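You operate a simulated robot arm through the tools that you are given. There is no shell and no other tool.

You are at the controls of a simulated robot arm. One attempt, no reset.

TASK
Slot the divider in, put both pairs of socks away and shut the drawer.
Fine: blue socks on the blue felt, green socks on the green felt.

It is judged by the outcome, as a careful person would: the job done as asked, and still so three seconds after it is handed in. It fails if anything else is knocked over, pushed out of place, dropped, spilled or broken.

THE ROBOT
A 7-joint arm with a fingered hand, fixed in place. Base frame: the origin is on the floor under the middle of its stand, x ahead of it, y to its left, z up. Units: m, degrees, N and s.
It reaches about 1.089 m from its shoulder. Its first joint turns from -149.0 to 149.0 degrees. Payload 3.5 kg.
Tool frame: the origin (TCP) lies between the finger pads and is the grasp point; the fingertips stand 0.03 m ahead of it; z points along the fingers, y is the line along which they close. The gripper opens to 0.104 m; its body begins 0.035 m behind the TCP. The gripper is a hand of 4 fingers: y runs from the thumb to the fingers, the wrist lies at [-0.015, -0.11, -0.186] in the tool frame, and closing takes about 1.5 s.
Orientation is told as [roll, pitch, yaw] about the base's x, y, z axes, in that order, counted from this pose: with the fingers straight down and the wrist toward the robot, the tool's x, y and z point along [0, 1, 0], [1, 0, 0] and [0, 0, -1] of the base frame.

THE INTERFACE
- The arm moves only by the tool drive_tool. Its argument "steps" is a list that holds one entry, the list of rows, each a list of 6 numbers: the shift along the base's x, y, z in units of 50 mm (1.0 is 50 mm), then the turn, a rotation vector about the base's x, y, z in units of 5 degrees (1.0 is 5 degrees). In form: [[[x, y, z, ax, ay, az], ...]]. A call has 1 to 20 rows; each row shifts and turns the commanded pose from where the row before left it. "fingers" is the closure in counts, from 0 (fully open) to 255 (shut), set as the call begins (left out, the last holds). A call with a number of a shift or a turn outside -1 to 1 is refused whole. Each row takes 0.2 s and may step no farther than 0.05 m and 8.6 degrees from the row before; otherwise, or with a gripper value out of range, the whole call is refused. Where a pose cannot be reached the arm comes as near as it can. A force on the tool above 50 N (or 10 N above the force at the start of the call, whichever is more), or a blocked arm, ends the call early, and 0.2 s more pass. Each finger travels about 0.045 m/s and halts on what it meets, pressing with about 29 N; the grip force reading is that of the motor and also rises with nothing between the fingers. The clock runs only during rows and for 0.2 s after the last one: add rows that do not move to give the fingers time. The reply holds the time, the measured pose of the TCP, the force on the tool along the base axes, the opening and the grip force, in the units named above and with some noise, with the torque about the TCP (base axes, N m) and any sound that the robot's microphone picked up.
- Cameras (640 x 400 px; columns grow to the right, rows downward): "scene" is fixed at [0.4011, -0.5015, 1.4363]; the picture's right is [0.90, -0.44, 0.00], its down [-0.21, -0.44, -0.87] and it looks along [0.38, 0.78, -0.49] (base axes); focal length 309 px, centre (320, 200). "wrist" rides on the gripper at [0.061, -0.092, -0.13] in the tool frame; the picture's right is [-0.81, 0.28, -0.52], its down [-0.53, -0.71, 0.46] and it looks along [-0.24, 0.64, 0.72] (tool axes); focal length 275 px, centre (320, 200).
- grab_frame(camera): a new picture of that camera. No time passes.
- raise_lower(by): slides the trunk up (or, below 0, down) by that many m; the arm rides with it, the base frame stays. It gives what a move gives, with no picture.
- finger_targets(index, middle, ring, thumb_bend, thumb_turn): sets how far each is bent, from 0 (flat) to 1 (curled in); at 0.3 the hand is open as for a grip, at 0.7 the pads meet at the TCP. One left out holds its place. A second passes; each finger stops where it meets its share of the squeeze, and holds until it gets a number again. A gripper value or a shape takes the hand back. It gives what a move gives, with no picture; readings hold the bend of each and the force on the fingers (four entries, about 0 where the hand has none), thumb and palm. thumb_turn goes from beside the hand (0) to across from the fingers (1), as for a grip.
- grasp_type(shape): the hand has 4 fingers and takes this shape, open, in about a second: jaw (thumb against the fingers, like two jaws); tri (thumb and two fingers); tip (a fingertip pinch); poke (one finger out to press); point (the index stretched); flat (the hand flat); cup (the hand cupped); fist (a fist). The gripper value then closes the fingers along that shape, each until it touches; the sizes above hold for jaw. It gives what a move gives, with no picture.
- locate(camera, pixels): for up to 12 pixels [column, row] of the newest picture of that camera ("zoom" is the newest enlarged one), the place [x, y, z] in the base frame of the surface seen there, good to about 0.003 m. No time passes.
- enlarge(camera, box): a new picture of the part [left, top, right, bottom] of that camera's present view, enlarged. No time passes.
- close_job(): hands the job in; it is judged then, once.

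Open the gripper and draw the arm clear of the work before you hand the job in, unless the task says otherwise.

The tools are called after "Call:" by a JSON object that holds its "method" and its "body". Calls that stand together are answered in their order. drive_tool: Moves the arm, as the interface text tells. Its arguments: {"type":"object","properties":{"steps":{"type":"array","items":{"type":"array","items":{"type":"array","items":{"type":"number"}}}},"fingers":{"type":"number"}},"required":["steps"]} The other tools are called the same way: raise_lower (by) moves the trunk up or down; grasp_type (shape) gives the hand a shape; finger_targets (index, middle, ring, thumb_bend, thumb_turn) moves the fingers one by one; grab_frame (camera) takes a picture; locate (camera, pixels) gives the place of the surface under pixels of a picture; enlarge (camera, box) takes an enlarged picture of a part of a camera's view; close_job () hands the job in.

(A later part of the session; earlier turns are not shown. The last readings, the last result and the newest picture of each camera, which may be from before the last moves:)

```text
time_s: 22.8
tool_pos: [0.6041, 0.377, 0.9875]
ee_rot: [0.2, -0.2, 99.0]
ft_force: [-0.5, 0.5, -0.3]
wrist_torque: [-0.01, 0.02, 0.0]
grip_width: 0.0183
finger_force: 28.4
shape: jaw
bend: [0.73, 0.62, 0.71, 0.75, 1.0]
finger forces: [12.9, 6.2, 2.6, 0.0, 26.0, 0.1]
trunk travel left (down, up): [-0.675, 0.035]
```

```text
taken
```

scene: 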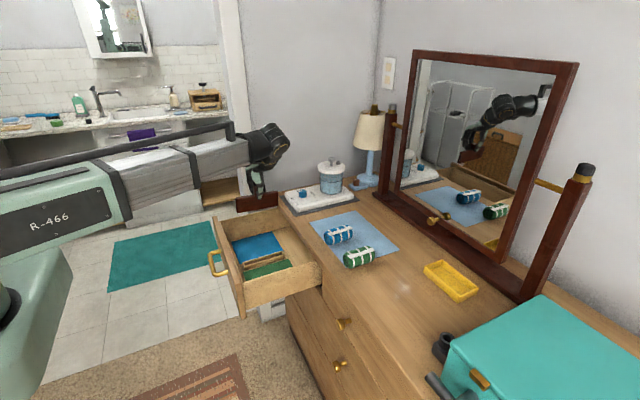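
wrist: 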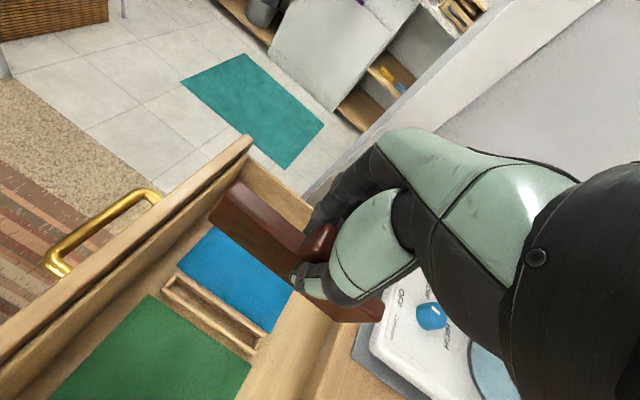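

The divider is now above the drawer. I'll lower about 0.1 m so its bottom is just above the drawer-wall height (z≈0.80), then measure its pose relative to the slot.

Call:
{"method": "drive_tool", "body": {"steps": [[[0, 0, -0.6, 0, 0, 0], [0, 0, -0.6, 0, 0, 0], [0, 0, -0.6, 0, 0, 0], [0, 0, -0.3, 0, 0, 0], [0, 0, 0, 0, 0, 0], [0, 0, 0, 0, 0, 0]]]}}

Call:
{"method": "grab_frame", "body": {"camera": "wrist"}}

Call:
{"method": "enlarge", "body": {"camera": "scene", "box": [210, 160, 310, 270]}}

```text
time_s: 24.2
tool_pos: [0.6029, 0.3761, 0.8839]
ee_rot: [0.1, -0.3, 99.0]
ft_force: [-0.1, 0.5, -0.1]
wrist_torque: [0.01, 0.0, -0.02]
grip_width: 0.0181
finger_force: 29.1
shape: jaw
bend: [0.73, 0.62, 0.71, 0.75, 1.0]
finger forces: [13.7, 5.4, 3.2, 0.0, 25.7, 0.0]
trunk travel left (down, up): [-0.675, 0.035]
```

```text
taken
```

wrist: 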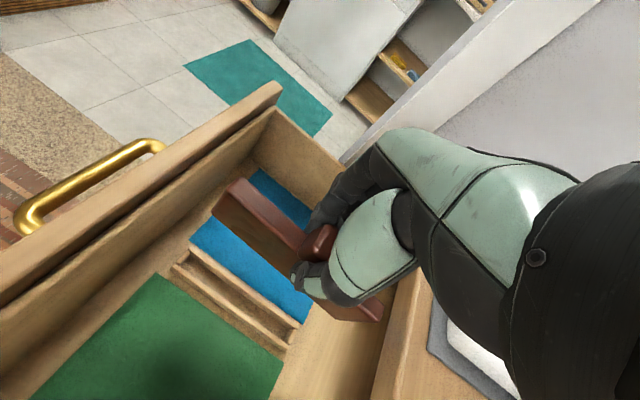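

```text
3.64 times, centred on (260, 215) of scene
```

zoom: 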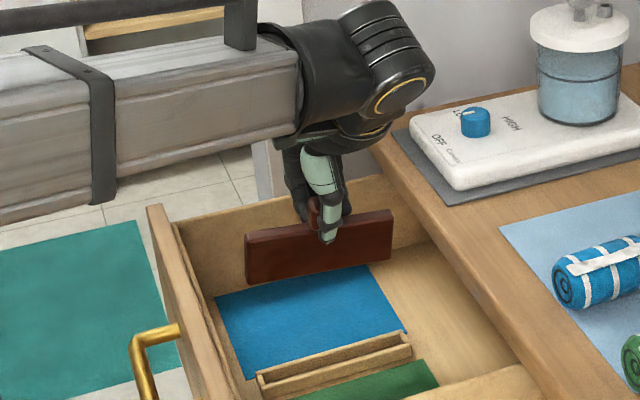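

The plate face shows at (245,235)-(393,265) in this zoom, above the slot at (335,365). I'll locate the plate's face corners and compare with the slot.

Call:
{"method": "locate", "body": {"camera": "zoom", "pixels": [[250, 242], [388, 218], [252, 278], [388, 253], [270, 258], [375, 240], [300, 232], [300, 268], [350, 262], [358, 222], [247, 260], [390, 235]]}}

Call:
{"method": "enlarge", "body": {"camera": "wrist", "box": [170, 150, 410, 360]}}

```text
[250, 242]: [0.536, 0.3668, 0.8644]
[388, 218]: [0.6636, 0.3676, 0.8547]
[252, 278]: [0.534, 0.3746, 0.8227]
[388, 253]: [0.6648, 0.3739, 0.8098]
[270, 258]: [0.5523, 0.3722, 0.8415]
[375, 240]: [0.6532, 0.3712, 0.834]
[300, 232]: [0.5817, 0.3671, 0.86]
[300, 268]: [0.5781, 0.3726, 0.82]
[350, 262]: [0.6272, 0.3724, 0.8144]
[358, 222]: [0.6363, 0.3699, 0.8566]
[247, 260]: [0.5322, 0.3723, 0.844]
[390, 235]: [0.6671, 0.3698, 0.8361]
```

```text
1.90 times, centred on (290, 255) of wrist
```

zoom: 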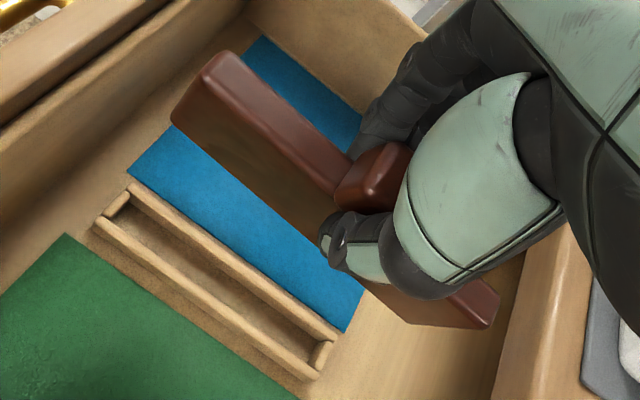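

Yaw is now about 0, but the plate seems rolled (top ~7 mm toward -y over its height) and pitched slightly (+x end low). I'll zoom in tighter to measure this precisely.

Call:
{"method": "enlarge", "body": {"camera": "scene", "box": [235, 205, 290, 245]}}

```text
10.00 times, centred on (262, 225) of scene
```

zoom: 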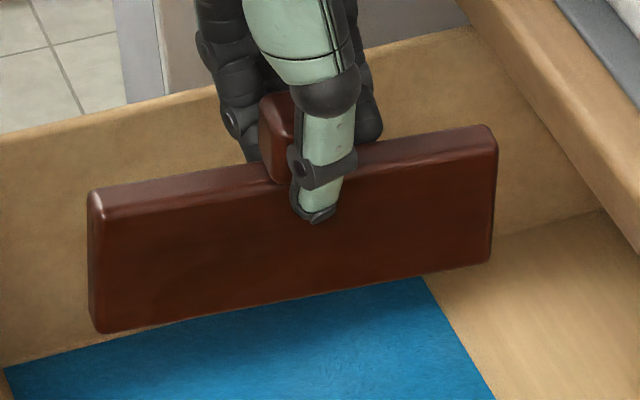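

Call:
{"method": "locate", "body": {"camera": "zoom", "pixels": [[110, 220], [485, 157], [110, 322], [483, 257], [200, 203], [430, 166], [200, 305], [430, 266], [96, 195], [490, 130], [260, 250], [420, 215]]}}

```text
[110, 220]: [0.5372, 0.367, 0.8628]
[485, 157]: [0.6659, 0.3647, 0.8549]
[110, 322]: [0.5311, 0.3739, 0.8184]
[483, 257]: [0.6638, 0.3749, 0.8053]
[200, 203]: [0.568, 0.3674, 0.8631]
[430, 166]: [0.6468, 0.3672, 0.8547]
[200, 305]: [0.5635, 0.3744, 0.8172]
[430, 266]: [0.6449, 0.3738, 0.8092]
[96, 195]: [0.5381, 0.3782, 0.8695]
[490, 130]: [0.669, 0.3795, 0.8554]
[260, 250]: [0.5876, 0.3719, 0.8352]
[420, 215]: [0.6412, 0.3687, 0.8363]
```

The plate is rolled about +9° about x and pitched about +5° about y relative to upright. I'll rotate the tool by -9° about x and -5.3° about y and measure again.

Call:
{"method": "drive_tool", "body": {"steps": [[[0, 0, 0, -0.9, -0.53, 0], [0, 0, 0, -0.9, -0.53, 0], [0, 0, 0, 0, 0, 0], [0, 0, 0, 0, 0, 0]]]}}

Call:
{"method": "enlarge", "body": {"camera": "scene", "box": [235, 205, 290, 245]}}

```text
time_s: 25.2
tool_pos: [0.6031, 0.3777, 0.8844]
ee_rot: [-3.8, 9.5, 98.6]
ft_force: [-0.2, 0.1, -0.3]
wrist_torque: [0.02, -0.02, 0.01]
grip_width: 0.0181
finger_force: 28.4
shape: jaw
bend: [0.73, 0.62, 0.71, 0.75, 1.0]
finger forces: [14.1, 5.4, 3.2, 0.0, 25.7, 0.1]
trunk travel left (down, up): [-0.675, 0.035]
```

```text
10.00 times, centred on (262, 225) of scene
```

zoom: 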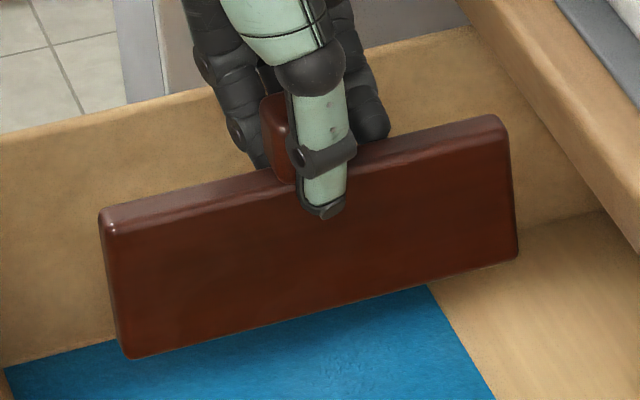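

Call:
{"method": "locate", "body": {"camera": "zoom", "pixels": [[115, 235], [500, 145], [135, 348], [508, 255], [210, 215], [440, 160], [220, 325], [450, 268], [104, 218], [500, 120], [270, 260], [430, 215]]}}

Call:
{"method": "enlarge", "body": {"camera": "wrist", "box": [170, 150, 410, 360]}}

```text
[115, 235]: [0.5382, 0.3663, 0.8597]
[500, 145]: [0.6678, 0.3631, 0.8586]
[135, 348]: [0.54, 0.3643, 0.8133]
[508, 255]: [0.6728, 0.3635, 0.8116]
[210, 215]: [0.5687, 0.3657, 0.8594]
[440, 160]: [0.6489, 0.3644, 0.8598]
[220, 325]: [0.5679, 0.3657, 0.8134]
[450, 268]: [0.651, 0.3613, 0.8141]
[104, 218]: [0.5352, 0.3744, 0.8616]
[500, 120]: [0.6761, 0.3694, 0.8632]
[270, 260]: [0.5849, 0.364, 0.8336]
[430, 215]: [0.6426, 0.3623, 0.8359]
```

```text
1.90 times, centred on (290, 255) of wrist
```

zoom: 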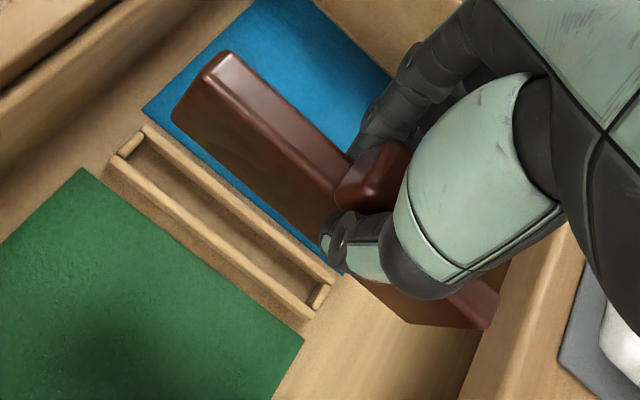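

Roll and pitch are now near zero; yaw is about -1.5°, and the plate centre is about (0.604, 0.371) versus the slot (0.600, 0.376). I'll correct those and lower so the bottom is ~20 mm above the rails.

Call:
{"method": "drive_tool", "body": {"steps": [[[-0.08, 0.09, 0, 0, 0, 0.3], [0, 0, -0.4, 0, 0, 0], [0, 0, -0.4, 0, 0, 0], [0, 0, -0.4, 0, 0, 0], [0, 0, -0.4, 0, 0, 0], [0, 0, 0, 0, 0, 0], [0, 0, 0, 0, 0, 0]]]}}

Call:
{"method": "grab_frame", "body": {"camera": "wrist"}}

Call:
{"method": "enlarge", "body": {"camera": "scene", "box": [230, 215, 300, 275]}}

```text
time_s: 26.8
tool_pos: [0.5982, 0.3817, 0.8039]
ee_rot: [-3.8, 9.5, 100.2]
ft_force: [0.6, 0.6, -0.9]
wrist_torque: [0.01, -0.01, -0.02]
grip_width: 0.0181
finger_force: 28.8
shape: jaw
bend: [0.73, 0.62, 0.71, 0.75, 1.0]
finger forces: [14.5, 5.3, 3.2, 0.0, 25.7, 0.0]
trunk travel left (down, up): [-0.675, 0.035]
```

```text
taken
```

wrist: 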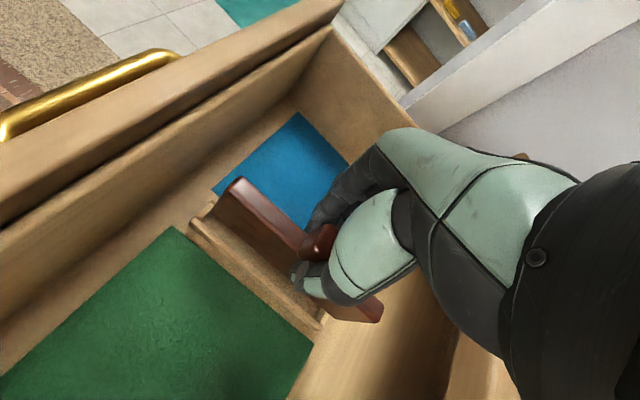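

```text
6.67 times, centred on (265, 245) of scene
```

zoom: 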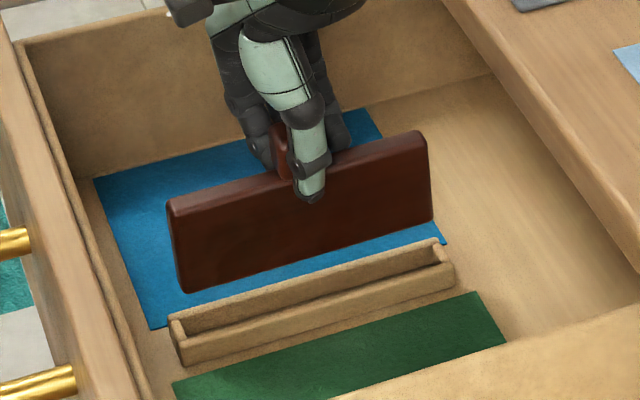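

Both the plate and slot are visible in this zoom: plate bottom corners (185,290),(432,220), slot end caps (175,325),(447,250). I'll locate both sets in the same picture.

Call:
{"method": "locate", "body": {"camera": "zoom", "pixels": [[188, 286], [428, 218], [176, 216], [420, 145], [250, 268], [380, 230], [245, 195], [375, 157], [175, 328], [440, 246], [300, 290], [305, 318]]}}

Call:
{"method": "enlarge", "body": {"camera": "wrist", "box": [180, 160, 400, 340]}}

```text
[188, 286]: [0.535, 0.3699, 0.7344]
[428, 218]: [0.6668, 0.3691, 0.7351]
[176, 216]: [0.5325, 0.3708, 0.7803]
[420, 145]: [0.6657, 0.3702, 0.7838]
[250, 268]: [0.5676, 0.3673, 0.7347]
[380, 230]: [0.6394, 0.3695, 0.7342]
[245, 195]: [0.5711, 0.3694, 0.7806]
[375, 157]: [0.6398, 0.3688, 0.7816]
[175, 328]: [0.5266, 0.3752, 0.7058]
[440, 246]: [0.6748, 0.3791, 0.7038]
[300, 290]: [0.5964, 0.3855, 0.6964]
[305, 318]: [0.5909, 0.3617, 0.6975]
```

```text
2.22 times, centred on (290, 250) of wrist
```

zoom: 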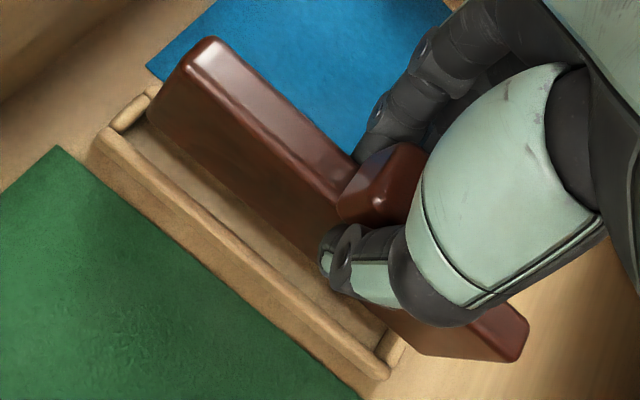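

Plate face is at y≈0.3695 at all four corners (centre ≈0.3765, slot centre 0.3764), ends ≈0.5315–0.6695 vs slot inner ≈0.529–0.672. Aligned; I'll lower slowly 25 mm and check forces.

Call:
{"method": "drive_tool", "body": {"steps": [[[0, 0, -0.1, 0, 0, 0], [0, 0, -0.1, 0, 0, 0], [0, 0, -0.1, 0, 0, 0], [0, 0, -0.1, 0, 0, 0], [0, 0, -0.08, 0, 0, 0], [0, 0, 0, 0, 0, 0]]]}}

Call:
{"method": "enlarge", "body": {"camera": "scene", "box": [235, 225, 295, 275]}}

Call:
{"method": "enlarge", "body": {"camera": "wrist", "box": [180, 160, 400, 340]}}

```text
time_s: 28.2
tool_pos: [0.5988, 0.3819, 0.7799]
ee_rot: [-3.8, 9.6, 100.1]
ft_force: [-0.5, -1.1, -0.7]
wrist_torque: [0.03, -0.01, -0.03]
grip_width: 0.018
finger_force: 29.3
shape: jaw
bend: [0.73, 0.62, 0.71, 0.75, 1.0]
finger forces: [14.5, 5.4, 3.3, 0.0, 25.6, 0.1]
trunk travel left (down, up): [-0.675, 0.035]
```

```text
8.00 times, centred on (265, 250) of scene
```

zoom: 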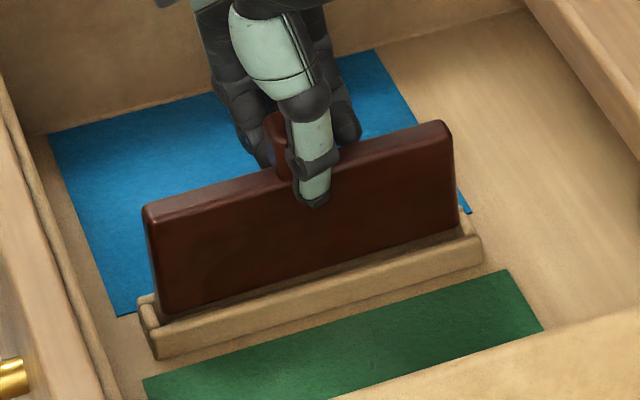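

```text
2.22 times, centred on (290, 250) of wrist
```

zoom: 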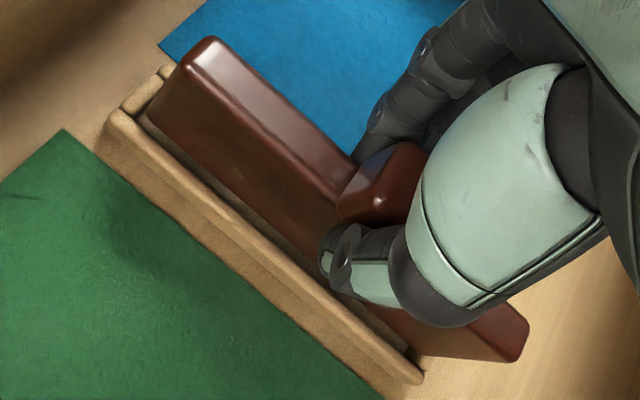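

The plate bottom is at the rail tops and looks centred between the rails and caps with no contact force. I'll continue lowering in 3 mm steps.

Call:
{"method": "drive_tool", "body": {"steps": [[[0, 0, -0.06, 0, 0, 0], [0, 0, -0.06, 0, 0, 0], [0, 0, -0.06, 0, 0, 0], [0, 0, 0, 0, 0, 0]]]}}

Call:
{"method": "enlarge", "body": {"camera": "scene", "box": [235, 225, 295, 275]}}

Call:
{"method": "enlarge", "body": {"camera": "wrist", "box": [180, 160, 400, 340]}}

```text
time_s: 29.2
tool_pos: [0.5987, 0.3809, 0.7699]
ee_rot: [-3.8, 9.6, 100.1]
ft_force: [0.1, 0.0, -0.4]
wrist_torque: [-0.01, 0.01, -0.02]
grip_width: 0.0183
finger_force: 29.0
shape: jaw
bend: [0.73, 0.62, 0.71, 0.75, 1.0]
finger forces: [14.6, 5.4, 3.2, 0.0, 25.5, 0.1]
trunk travel left (down, up): [-0.675, 0.035]
```

```text
8.00 times, centred on (265, 250) of scene
```

zoom: 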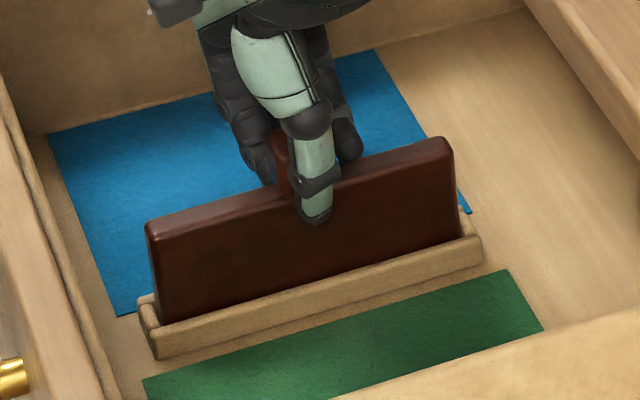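

```text
2.22 times, centred on (290, 250) of wrist
```

zoom: 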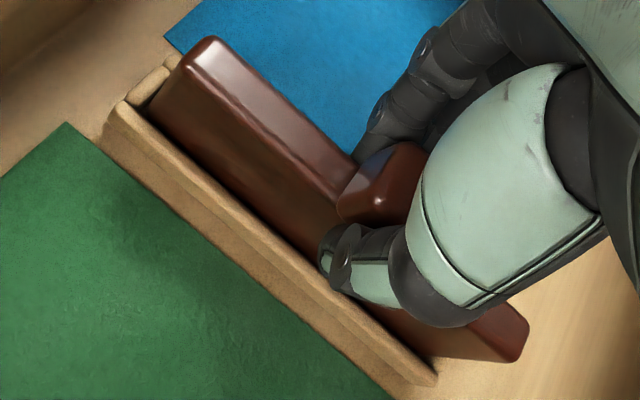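

It slid in ~10 mm with no force. I'll continue down in 2 mm steps until it touches the slot floor.

Call:
{"method": "drive_tool", "body": {"steps": [[[0, 0, -0.04, 0, 0, 0], [0, 0, -0.04, 0, 0, 0], [0, 0, -0.04, 0, 0, 0], [0, 0, 0, 0, 0, 0]]]}}

Call:
{"method": "enlarge", "body": {"camera": "scene", "box": [235, 225, 295, 275]}}

```text
time_s: 30.2
tool_pos: [0.5987, 0.3799, 0.7645]
ee_rot: [-3.8, 9.5, 100.2]
ft_force: [0.2, -0.3, -1.7]
wrist_torque: [-0.03, 0.01, 0.0]
grip_width: 0.0179
finger_force: 29.0
shape: jaw
bend: [0.73, 0.62, 0.71, 0.75, 1.0]
finger forces: [14.8, 6.0, 2.7, 0.0, 26.5, 0.1]
trunk travel left (down, up): [-0.675, 0.035]
```

```text
8.00 times, centred on (265, 250) of scene
```

zoom: 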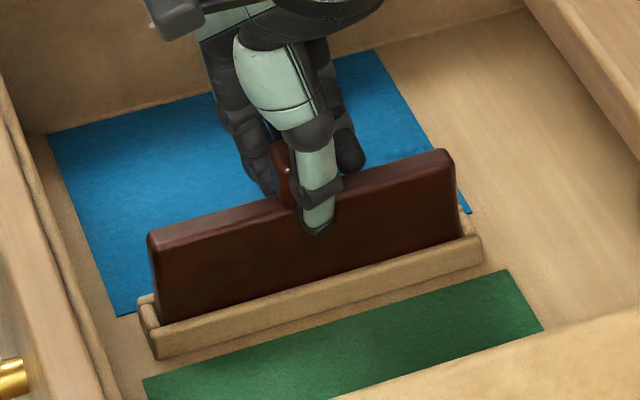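

Force is still only ~1.7 N. A few more 1 mm steps to seat it on the floor.

Call:
{"method": "drive_tool", "body": {"steps": [[[0, 0, -0.02, 0, 0, 0], [0, 0, -0.02, 0, 0, 0], [0, 0, -0.02, 0, 0, 0], [0, 0, 0, 0, 0, 0]]]}}

```text
time_s: 31.2
tool_pos: [0.598, 0.3817, 0.7627]
ee_rot: [-3.9, 9.5, 100.2]
ft_force: [2.4, -0.1, 11.0]
wrist_torque: [0.01, -0.04, 0.0]
grip_width: 0.0185
finger_force: 28.9
shape: jaw
bend: [0.73, 0.63, 0.71, 0.75, 1.0]
finger forces: [17.2, 4.8, 4.5, 0.0, 26.2, 0.1]
trunk travel left (down, up): [-0.675, 0.035]
```

11 N upward at the expected height (z 0.763) means the divider rests on the slot floor. I'll open the fingers gently to release it.

Call:
{"method": "drive_tool", "body": {"steps": [[[0, 0, 0.02, 0, 0, 0], [0, 0, 0, 0, 0, 0], [0, 0, 0, 0, 0, 0], [0, 0, 0, 0, 0, 0]]], "fingers": 190}}

Call:
{"method": "drive_tool", "body": {"steps": [[[0, 0, 0, 0, 0, 0], [0, 0, 0, 0, 0, 0], [0, 0, 0, 0, 0, 0], [0, 0, 0, 0, 0, 0], [0, 0, 0, 0, 0, 0]]], "fingers": 90}}

Call:
{"method": "enlarge", "body": {"camera": "scene", "box": [235, 225, 295, 275]}}

Call:
{"method": "grab_frame", "body": {"camera": "wrist"}}

```text
time_s: 32.2
tool_pos: [0.5986, 0.3817, 0.7621]
ee_rot: [-3.8, 9.5, 100.1]
ft_force: [-0.1, 0.4, -0.2]
wrist_torque: [0.0, -0.03, 0.01]
grip_width: 0.0265
finger_force: 0.1
shape: jaw
bend: [0.74, 0.56, 0.54, 0.74, 1.0]
finger forces: [0.0, 0.0, 0.0, 0.0, 0.0, 0.1]
trunk travel left (down, up): [-0.675, 0.035]
```

```text
time_s: 33.4
tool_pos: [0.5991, 0.3803, 0.7633]
ee_rot: [-3.8, 9.5, 100.1]
ft_force: [-0.4, 0.2, -0.1]
wrist_torque: [0.01, -0.01, -0.02]
grip_width: 0.0669
finger_force: 0.0
shape: jaw
bend: [0.28, 0.39, 0.36, 0.62, 1.0]
finger forces: [0.0, 0.0, 0.0, 0.0, 0.0, 0.0]
trunk travel left (down, up): [-0.675, 0.035]
```

```text
8.00 times, centred on (265, 250) of scene
```

zoom: 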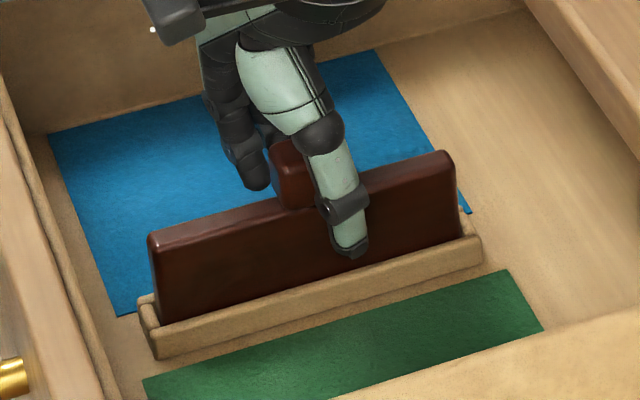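

```text
taken
```

wrist: 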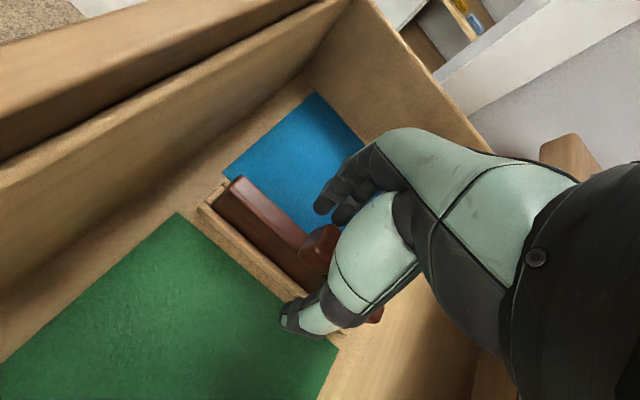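

The divider stands upright in its slot, fingers clear on both sides. I'll raise straight up 0.2 m, then undo the tilt and yaw corrections in reverse order.

Call:
{"method": "drive_tool", "body": {"steps": [[[0, 0, 0.3, 0, 0, 0], [0, 0, 0.6, 0, 0, 0], [0, 0, 0.8, 0, 0, 0], [0, 0, 0.8, 0, 0, 0], [0, 0, 0.8, 0, 0, 0], [0, 0, 0.8, 0, 0, 0], [0, 0, 0, 0, 0, -0.3], [0, 0, 0, 0.9, 0.53, 0], [0, 0, 0, 0.9, 0.53, 0], [0, 0, 0, 0, 0, -0.9], [0, 0, 0, 0, 0, -0.9], [0, 0, 0, 0, 0, 0]]]}}

Call:
{"method": "enlarge", "body": {"camera": "scene", "box": [220, 205, 320, 285]}}

Call:
{"method": "grab_frame", "body": {"camera": "wrist"}}

```text
time_s: 36.0
tool_pos: [0.5992, 0.3802, 0.9678]
ee_rot: [0.1, -0.1, 89.9]
ft_force: [0.3, 0.4, 0.2]
wrist_torque: [0.01, -0.02, -0.02]
grip_width: 0.067
finger_force: 0.0
shape: jaw
bend: [0.28, 0.39, 0.36, 0.62, 1.0]
finger forces: [0.1, 0.0, 0.0, 0.1, 0.1, 0.1]
trunk travel left (down, up): [-0.675, 0.035]
```

```text
5.00 times, centred on (270, 245) of scene
```

zoom: 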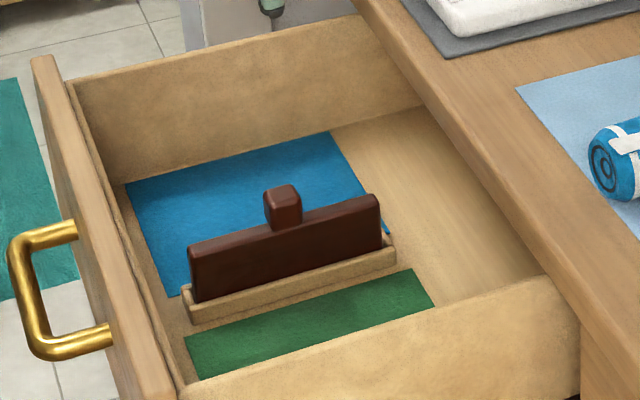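

```text
taken
```

wrist: 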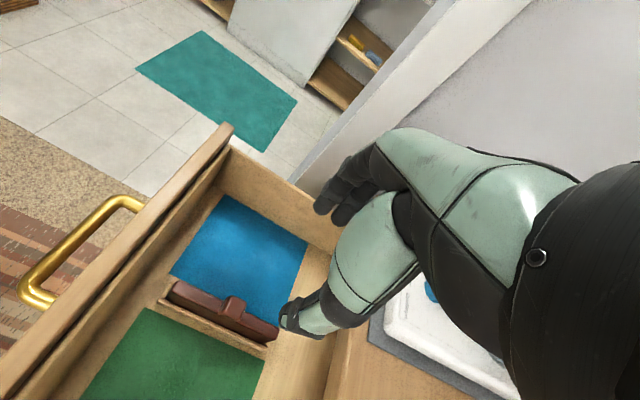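

The divider is seated in the slot. Next the blue socks: I'll rise a bit and move to hover near (0.79, 0.19) at z≈1.02 and look.

Call:
{"method": "drive_tool", "body": {"steps": [[[0, 0, 0.8, 0, 0, 0], [0.5, -0.4, 0.2, 0, 0, 0], [0.6, -0.6, 0, 0, 0, 0], [0.6, -0.6, 0, 0, 0, 0], [0.6, -0.6, 0, 0, 0, 0], [0.6, -0.6, 0, 0, 0, 0], [0.6, -0.6, 0, 0, 0, 0], [0.4, -0.5, 0, 0, 0, 0], [0, 0, 0, 0, 0, 0]]], "fingers": 0}}

Call:
{"method": "grab_frame", "body": {"camera": "wrist"}}

Call:
{"method": "grab_frame", "body": {"camera": "scene"}}

```text
time_s: 38.0
tool_pos: [0.7925, 0.1842, 1.018]
ee_rot: [0.0, -0.2, 89.9]
ft_force: [1.4, 0.0, 0.1]
wrist_torque: [0.0, -0.03, 0.0]
grip_width: 0.1039
finger_force: 0.1
shape: jaw
bend: [0.3, 0.3, 0.3, 0.3, 0.98]
finger forces: [0.0, 0.0, 0.1, 0.0, 0.1, 0.1]
trunk travel left (down, up): [-0.675, 0.035]
```

```text
taken
```

wrist: 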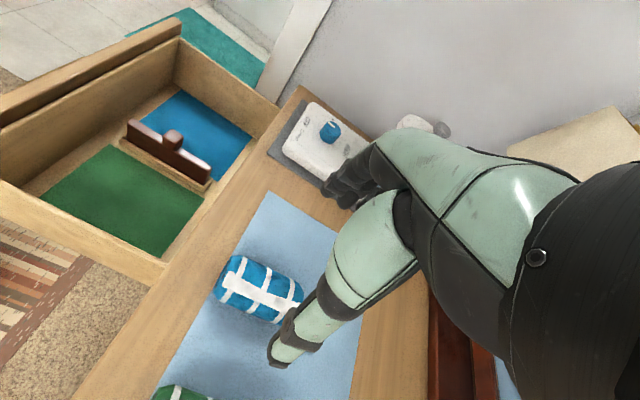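

```text
taken
```

scene: 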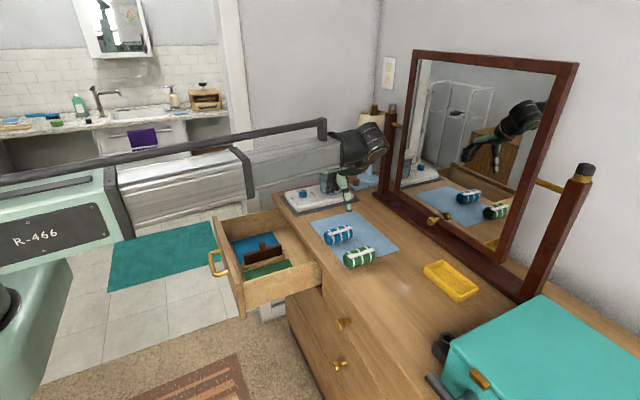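

No collision at this pose. The blue socks show at (258,290) in the wrist view; I'll zoom in to measure their position and axis.

Call:
{"method": "enlarge", "body": {"camera": "wrist", "box": [190, 230, 330, 345]}}

```text
3.48 times, centred on (260, 288) of wrist
```

zoom: 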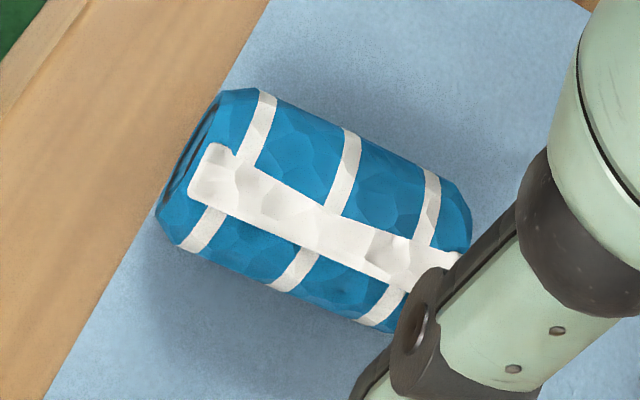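

Call:
{"method": "locate", "body": {"camera": "zoom", "pixels": [[195, 180], [420, 260], [310, 220], [240, 92], [465, 200], [350, 140], [165, 215], [370, 320], [270, 275], [330, 190], [215, 120], [470, 235]]}}

```text
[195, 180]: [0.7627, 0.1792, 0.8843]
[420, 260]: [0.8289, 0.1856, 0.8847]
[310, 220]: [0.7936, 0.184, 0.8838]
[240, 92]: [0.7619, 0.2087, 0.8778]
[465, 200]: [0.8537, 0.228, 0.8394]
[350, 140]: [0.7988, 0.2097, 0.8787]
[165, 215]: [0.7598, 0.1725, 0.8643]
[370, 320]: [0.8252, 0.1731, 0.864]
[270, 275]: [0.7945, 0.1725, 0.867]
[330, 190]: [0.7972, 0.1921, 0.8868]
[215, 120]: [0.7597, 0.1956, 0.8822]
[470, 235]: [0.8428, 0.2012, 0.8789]
```

Blue socks: axis along x, centre ≈(0.8015, 0.195, 0.8645), diameter ≈45 mm. I'll centre the hand, narrow the opening slightly and lower to z≈0.90 first, then check.

Call:
{"method": "drive_tool", "body": {"steps": [[[0.2, 0.21, 0, 0, 0, 0], [0, 0, -0.6, 0, 0, 0], [0, 0, -0.6, 0, 0, 0], [0, 0, -0.6, 0, 0, 0], [0, 0, -0.5, 0, 0, 0], [0, 0, 0, 0, 0, 0], [0, 0, 0, 0, 0, 0]]], "fingers": 30}}

Call:
{"method": "grab_frame", "body": {"camera": "wrist"}}

Call:
{"method": "enlarge", "body": {"camera": "scene", "box": [300, 180, 400, 270]}}

```text
time_s: 39.6
tool_pos: [0.8027, 0.196, 0.9014]
ee_rot: [0.1, -0.3, 89.9]
ft_force: [-0.6, 0.6, -0.7]
wrist_torque: [0.0, -0.02, -0.02]
grip_width: 0.0919
finger_force: 0.1
shape: jaw
bend: [0.28, 0.32, 0.3, 0.39, 0.98]
finger forces: [0.0, 0.0, 0.1, 0.1, 0.0, 0.0]
trunk travel left (down, up): [-0.675, 0.035]
```

```text
taken
```

wrist: 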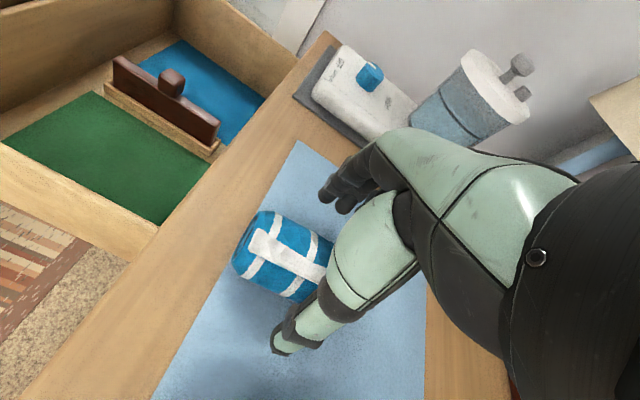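

```text
4.44 times, centred on (350, 225) of scene
```

zoom: 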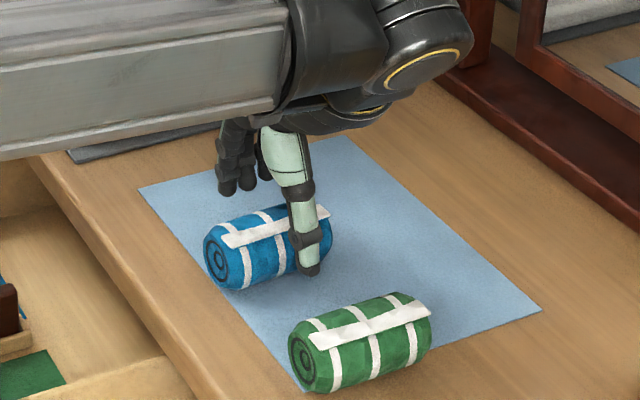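

The socks sit between thumb and fingers with no contact. Lower to z≈0.878 and begin closing to count 120.

Call:
{"method": "drive_tool", "body": {"steps": [[[0, 0, -0.24, 0, 0, 0], [0, 0, -0.22, 0, 0, 0], [0, 0, 0, 0, 0, 0]]]}}

Call:
{"method": "drive_tool", "body": {"steps": [[[0, 0, 0, 0, 0, 0], [0, 0, 0, 0, 0, 0], [0, 0, 0, 0, 0, 0], [0, 0, 0, 0, 0, 0], [0, 0, 0, 0, 0, 0]]], "fingers": 130}}

Call:
{"method": "enlarge", "body": {"camera": "scene", "box": [300, 180, 400, 270]}}

Call:
{"method": "enlarge", "body": {"camera": "wrist", "box": [200, 160, 400, 360]}}

```text
time_s: 40.4
tool_pos: [0.8042, 0.1962, 0.8796]
ee_rot: [-0.1, -0.2, 89.8]
ft_force: [-1.0, -0.4, -0.1]
wrist_torque: [-0.02, -0.02, -0.01]
grip_width: 0.0917
finger_force: 0.1
shape: jaw
bend: [0.28, 0.32, 0.3, 0.39, 0.98]
finger forces: [0.0, 0.0, 0.0, 0.0, 0.0, 0.0]
trunk travel left (down, up): [-0.675, 0.035]
```

```text
time_s: 41.6
tool_pos: [0.8036, 0.1969, 0.8796]
ee_rot: [0.1, -0.2, 90.0]
ft_force: [0.4, 0.6, -0.6]
wrist_torque: [0.01, 0.01, 0.01]
grip_width: 0.0512
finger_force: 0.2
shape: jaw
bend: [0.74, 0.45, 0.41, 0.7, 1.0]
finger forces: [0.0, 0.0, 0.0, 0.0, 0.0, 0.0]
trunk travel left (down, up): [-0.675, 0.035]
```

```text
4.44 times, centred on (350, 225) of scene
```

zoom: 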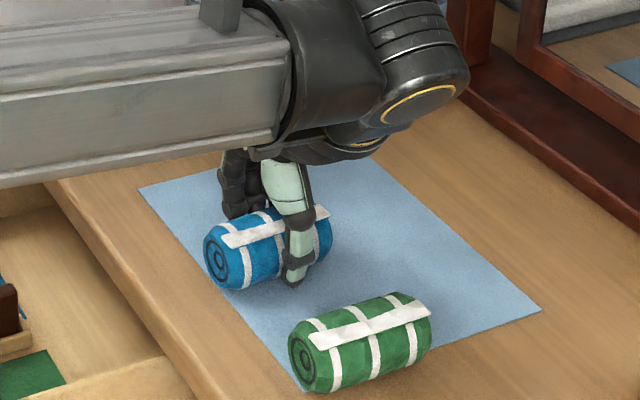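

```text
2.00 times, centred on (300, 260) of wrist
```

zoom: 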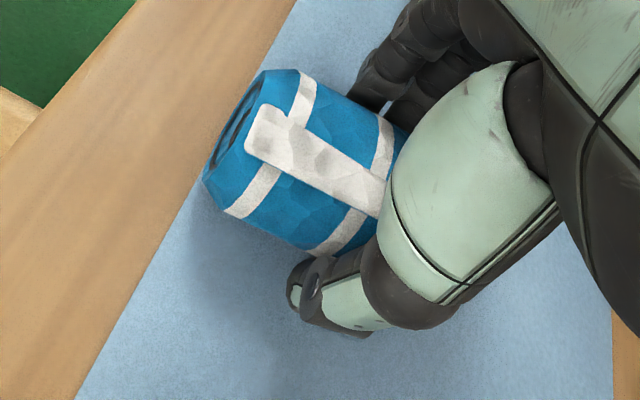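

Everything is centred with a 51 mm gap around the 45 mm roll. I'll close fully to grip.

Call:
{"method": "drive_tool", "body": {"steps": [[[0, 0, 0, 0, 0, 0], [0, 0, 0, 0, 0, 0], [0, 0, 0, 0, 0, 0]]], "fingers": 160}}

Call:
{"method": "drive_tool", "body": {"steps": [[[0, 0, 0, 0, 0, 0], [0, 0, 0, 0, 0, 0], [0, 0, 0, 0, 0, 0], [0, 0, 0, 0, 0, 0]]], "fingers": 255}}

Call:
{"method": "enlarge", "body": {"camera": "scene", "box": [300, 180, 400, 270]}}

Call:
{"method": "enlarge", "body": {"camera": "wrist", "box": [200, 160, 400, 360]}}

```text
time_s: 42.4
tool_pos: [0.8036, 0.1957, 0.8784]
ee_rot: [0.1, -0.1, 90.0]
ft_force: [-0.6, 0.5, 0.4]
wrist_torque: [-0.04, -0.01, 0.01]
grip_width: 0.0396
finger_force: 28.4
shape: jaw
bend: [0.74, 0.53, 0.51, 0.72, 1.0]
finger forces: [15.2, 7.6, 3.5, 0.1, 26.4, 0.1]
trunk travel left (down, up): [-0.675, 0.035]
```

```text
time_s: 43.4
tool_pos: [0.8029, 0.1967, 0.8789]
ee_rot: [0.2, -0.2, 89.9]
ft_force: [-1.2, 0.1, -0.4]
wrist_torque: [-0.03, -0.01, -0.01]
grip_width: 0.0396
finger_force: 29.2
shape: jaw
bend: [0.74, 0.53, 0.51, 0.72, 1.0]
finger forces: [15.2, 7.7, 3.5, 0.0, 26.5, 0.1]
trunk travel left (down, up): [-0.675, 0.035]
```

```text
4.44 times, centred on (350, 225) of scene
```

zoom: 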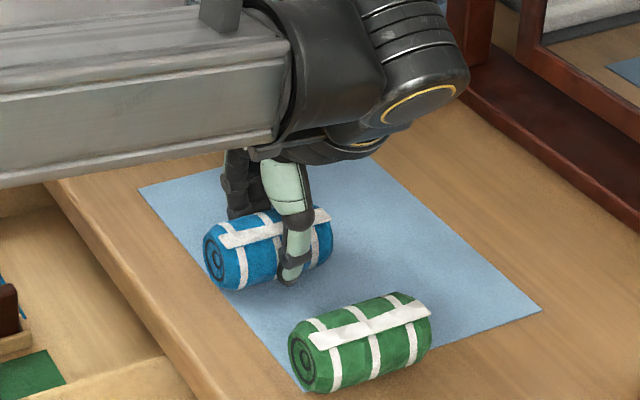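

```text
2.00 times, centred on (300, 260) of wrist
```

zoom: 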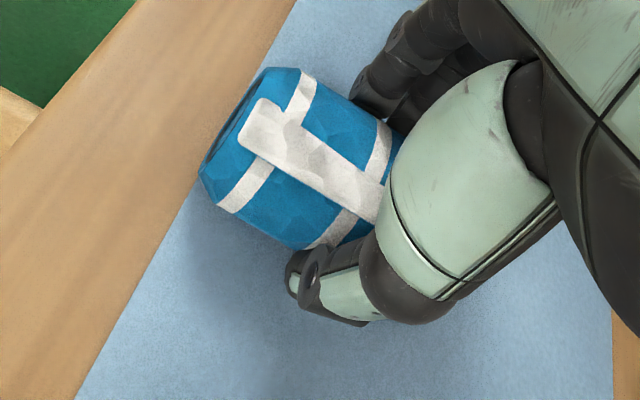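

Gripped at 40 mm with 29 N. I'll lift it 0.12 m and check it is held.

Call:
{"method": "drive_tool", "body": {"steps": [[[0, 0, 0.2, 0, 0, 0], [0, 0, 0.4, 0, 0, 0], [0, 0, 0.6, 0, 0, 0], [0, 0, 0.6, 0, 0, 0], [0, 0, 0.6, 0, 0, 0], [0, 0, 0, 0, 0, 0]]]}}

Call:
{"method": "enlarge", "body": {"camera": "scene", "box": [290, 150, 400, 250]}}

Call:
{"method": "grab_frame", "body": {"camera": "wrist"}}

```text
time_s: 44.8
tool_pos: [0.8028, 0.1964, 1.0]
ee_rot: [0.1, -0.2, 89.9]
ft_force: [0.1, 0.2, -0.4]
wrist_torque: [0.02, 0.0, 0.04]
grip_width: 0.0392
finger_force: 29.0
shape: jaw
bend: [0.74, 0.53, 0.51, 0.72, 1.0]
finger forces: [15.2, 7.6, 3.6, 0.0, 26.4, 0.0]
trunk travel left (down, up): [-0.675, 0.035]
```

```text
4.00 times, centred on (345, 200) of scene
```

zoom: 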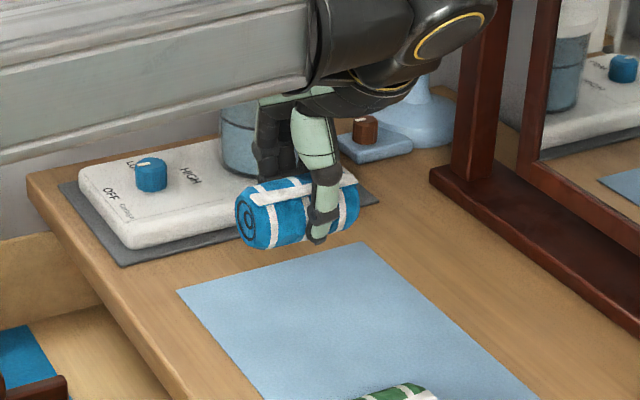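

```text
taken
```

wrist: 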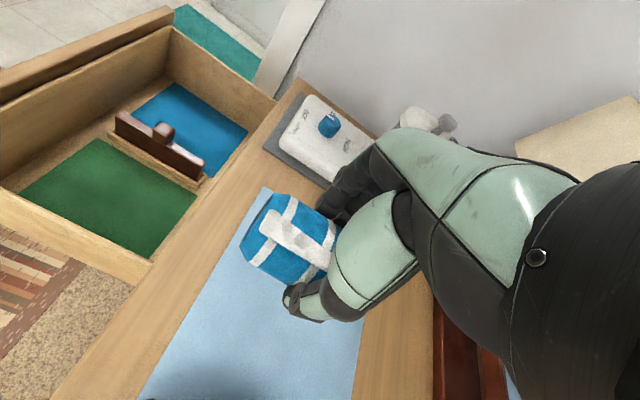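

The socks are held securely. Before going into the drawer I'll check how far the thumb and palm protrude on the -y side (relevant to the divider knob), locating thumb/palm points in a fresh zoom.

Call:
{"method": "enlarge", "body": {"camera": "scene", "box": [310, 150, 380, 215]}}

```text
6.15 times, centred on (345, 182) of scene
```

zoom: 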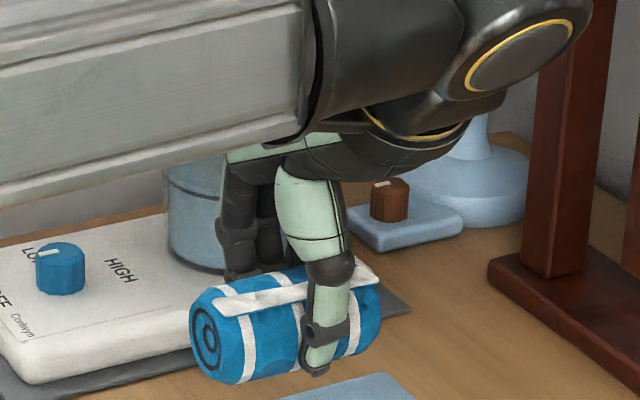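

Call:
{"method": "locate", "body": {"camera": "zoom", "pixels": [[318, 365], [325, 300], [330, 268], [312, 215], [310, 165], [340, 150], [430, 155], [480, 110], [200, 330], [375, 300], [270, 300], [240, 270]]}}

```text
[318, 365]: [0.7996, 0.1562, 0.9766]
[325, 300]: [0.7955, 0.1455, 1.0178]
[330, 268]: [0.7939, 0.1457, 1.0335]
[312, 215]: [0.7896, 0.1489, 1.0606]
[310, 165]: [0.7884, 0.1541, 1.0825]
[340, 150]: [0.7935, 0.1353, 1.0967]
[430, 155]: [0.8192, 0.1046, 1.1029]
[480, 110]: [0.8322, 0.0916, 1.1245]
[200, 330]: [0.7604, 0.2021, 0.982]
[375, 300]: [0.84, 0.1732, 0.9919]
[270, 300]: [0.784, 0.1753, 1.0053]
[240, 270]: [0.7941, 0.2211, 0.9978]
```

The thumb extends at most ~51 mm to -y of the TCP, so a TCP target of y≈0.463 leaves good clearance to the divider knob (y 0.386) and the left wall (~0.55). I'll carry the socks over the blue felt at this height.

Call:
{"method": "drive_tool", "body": {"steps": [[[-0.57, 0.76, 0, 0, 0, 0], [-0.57, 0.76, 0, 0, 0, 0], [-0.57, 0.76, 0, 0, 0, 0], [-0.57, 0.76, 0, 0, 0, 0], [-0.57, 0.76, 0, 0, 0, 0], [-0.57, 0.76, 0, 0, 0, 0], [-0.57, 0.76, 0, 0, 0, 0], [0, 0, 0, 0, 0, 0], [0, 0, 0, 0, 0, 0]]]}}

Call:
{"method": "grab_frame", "body": {"camera": "wrist"}}

Call:
{"method": "enlarge", "body": {"camera": "scene", "box": [200, 140, 320, 270]}}

```text
time_s: 46.8
tool_pos: [0.6033, 0.462, 0.9999]
ee_rot: [0.1, -0.2, 89.9]
ft_force: [0.3, -0.3, -1.1]
wrist_torque: [0.01, 0.03, -0.04]
grip_width: 0.0394
finger_force: 29.0
shape: jaw
bend: [0.74, 0.53, 0.51, 0.72, 1.0]
finger forces: [15.4, 7.5, 3.5, 0.1, 26.5, 0.1]
trunk travel left (down, up): [-0.675, 0.035]
```

```text
taken
```

wrist: 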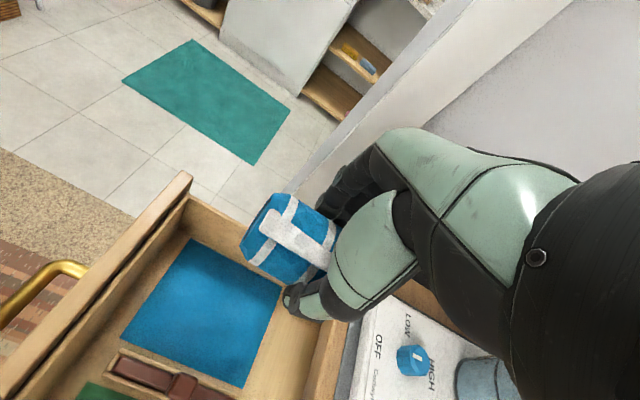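

```text
3.08 times, centred on (260, 205) of scene
```

zoom: 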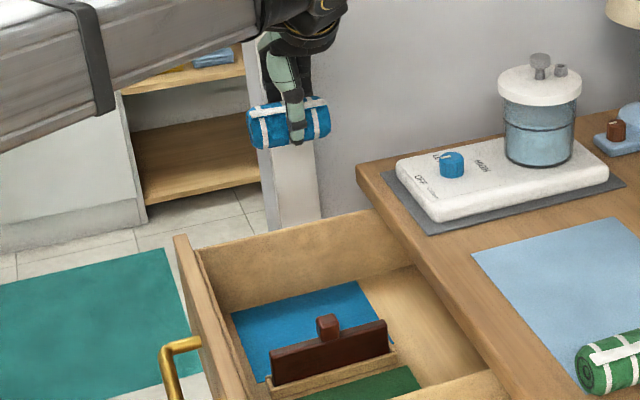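

Held steady over the blue felt. Lower in steps to z≈0.80 and look.

Call:
{"method": "drive_tool", "body": {"steps": [[[0, 0, -0.7, 0, 0, 0], [0, 0, -0.7, 0, 0, 0], [0, 0, -0.7, 0, 0, 0], [0, 0, -0.7, 0, 0, 0], [0, 0, -0.7, 0, 0, 0], [0, 0, -0.5, 0, 0, 0], [0, 0, 0, 0, 0, 0], [0, 0, 0, 0, 0, 0]]]}}

Call:
{"method": "grab_frame", "body": {"camera": "wrist"}}

Call:
{"method": "enlarge", "body": {"camera": "scene", "box": [200, 160, 320, 280]}}

Call:
{"method": "grab_frame", "body": {"camera": "scene"}}

```text
time_s: 48.6
tool_pos: [0.6049, 0.4621, 0.7982]
ee_rot: [0.1, -0.2, 89.8]
ft_force: [0.6, -0.3, 0.2]
wrist_torque: [0.03, 0.0, 0.0]
grip_width: 0.0392
finger_force: 28.6
shape: jaw
bend: [0.74, 0.53, 0.51, 0.72, 1.0]
finger forces: [15.4, 7.5, 3.6, 0.0, 26.5, 0.0]
trunk travel left (down, up): [-0.675, 0.035]
```

```text
taken
```

wrist: 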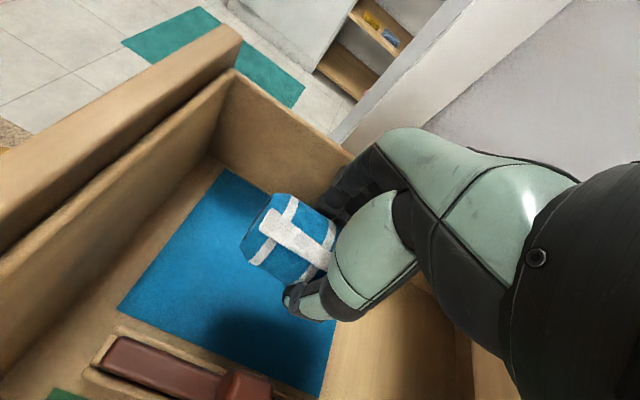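

```text
3.33 times, centred on (260, 220) of scene
```

zoom: 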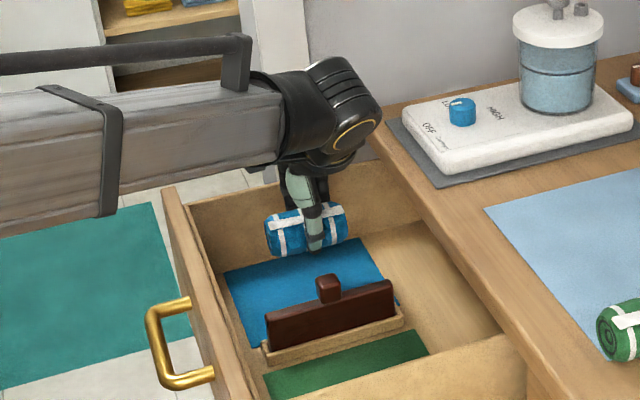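

```text
taken
```

scene: 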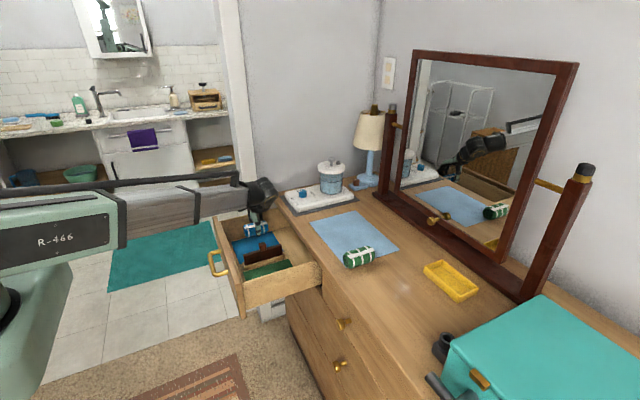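

The socks are above the felt. The forearm passes over the drawer's front panel, so I'll check its height there before lowering the last 70 mm.

Call:
{"method": "enlarge", "body": {"camera": "scene", "box": [180, 160, 300, 280]}}

Call:
{"method": "locate", "body": {"camera": "scene", "pixels": [[150, 221], [170, 222], [190, 222], [225, 212], [213, 218], [222, 235], [238, 216], [262, 212], [268, 205], [245, 310], [300, 262], [230, 250]]}}

```text
3.33 times, centred on (240, 220) of scene
```

zoom: 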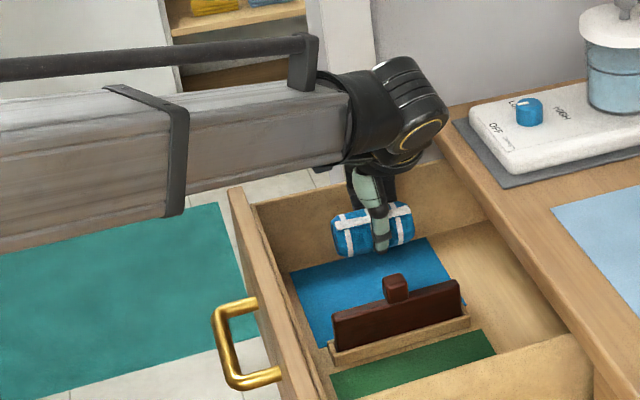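

```text
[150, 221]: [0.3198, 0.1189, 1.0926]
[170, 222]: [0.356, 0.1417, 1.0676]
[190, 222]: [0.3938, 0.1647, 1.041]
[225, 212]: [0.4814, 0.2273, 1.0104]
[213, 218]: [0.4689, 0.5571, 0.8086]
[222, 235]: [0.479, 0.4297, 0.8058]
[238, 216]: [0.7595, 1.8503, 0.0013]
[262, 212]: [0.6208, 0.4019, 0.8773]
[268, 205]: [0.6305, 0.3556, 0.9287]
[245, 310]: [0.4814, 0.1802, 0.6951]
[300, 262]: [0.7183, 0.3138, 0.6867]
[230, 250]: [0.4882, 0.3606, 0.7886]
```

The forearm is at z≈1.0 over the front panel (top 0.808), so there's ample room. I'll lower to z≈0.735, then creep down to contact.

Call:
{"method": "drive_tool", "body": {"steps": [[[0, 0, -0.5, 0, 0, 0], [0, 0, -0.4, 0, 0, 0], [0, 0, -0.3, 0, 0, 0], [0, 0, 0, 0, 0, 0]]]}}

Call:
{"method": "enlarge", "body": {"camera": "scene", "box": [220, 200, 300, 270]}}

Call:
{"method": "grab_frame", "body": {"camera": "wrist"}}

```text
time_s: 49.6
tool_pos: [0.6042, 0.463, 0.7391]
ee_rot: [0.0, -0.2, 89.9]
ft_force: [-0.4, -0.9, -0.9]
wrist_torque: [-0.02, 0.01, -0.02]
grip_width: 0.0394
finger_force: 28.9
shape: jaw
bend: [0.74, 0.53, 0.51, 0.72, 1.0]
finger forces: [15.3, 7.5, 3.7, 0.0, 26.4, 0.1]
trunk travel left (down, up): [-0.675, 0.035]
```

```text
5.71 times, centred on (260, 235) of scene
```

zoom: 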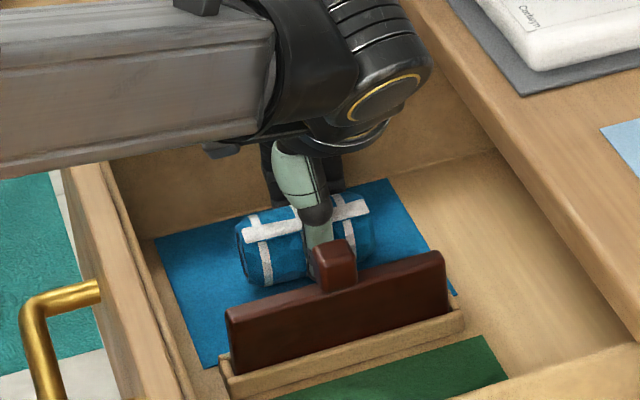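

```text
taken
```

wrist: 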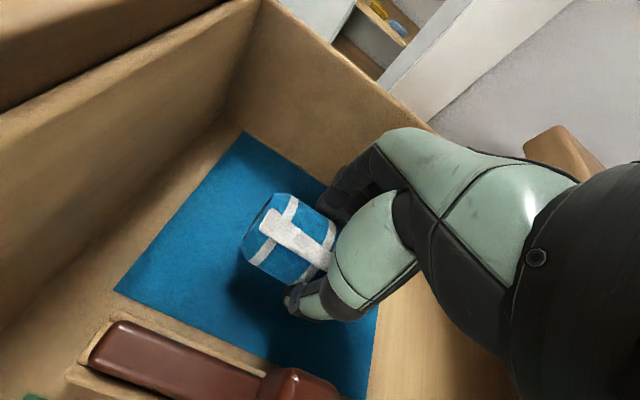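

Clear all around. I'll creep down 2.5 mm per row toward the felt.

Call:
{"method": "drive_tool", "body": {"steps": [[[0, 0, -0.06, 0, 0, 0], [0, 0, -0.06, 0, 0, 0], [0, 0, -0.05, 0, 0, 0], [0, 0, 0, 0, 0, 0]]]}}

```text
time_s: 50.6
tool_pos: [0.6043, 0.4626, 0.7307]
ee_rot: [0.0, -0.3, 89.8]
ft_force: [0.4, 0.3, -0.6]
wrist_torque: [0.01, 0.02, 0.03]
grip_width: 0.0392
finger_force: 28.9
shape: jaw
bend: [0.74, 0.53, 0.51, 0.72, 1.0]
finger forces: [15.3, 7.5, 3.6, 0.1, 26.3, 0.0]
trunk travel left (down, up): [-0.675, 0.035]
```

No contact yet at 0.7307; a few more 1.5 mm steps.

Call:
{"method": "drive_tool", "body": {"steps": [[[0, 0, -0.03, 0, 0, 0], [0, 0, -0.03, 0, 0, 0], [0, 0, -0.03, 0, 0, 0], [0, 0, 0, 0, 0, 0]]]}}

```text
time_s: 51.6
tool_pos: [0.6048, 0.4639, 0.7262]
ee_rot: [0.1, -0.2, 89.9]
ft_force: [0.6, 0.1, 3.4]
wrist_torque: [-0.1, -0.03, 0.0]
grip_width: 0.0393
finger_force: 29.5
shape: jaw
bend: [0.74, 0.53, 0.51, 0.72, 1.0]
finger forces: [15.8, 7.7, 3.7, 0.0, 27.0, 0.1]
trunk travel left (down, up): [-0.675, 0.035]
```

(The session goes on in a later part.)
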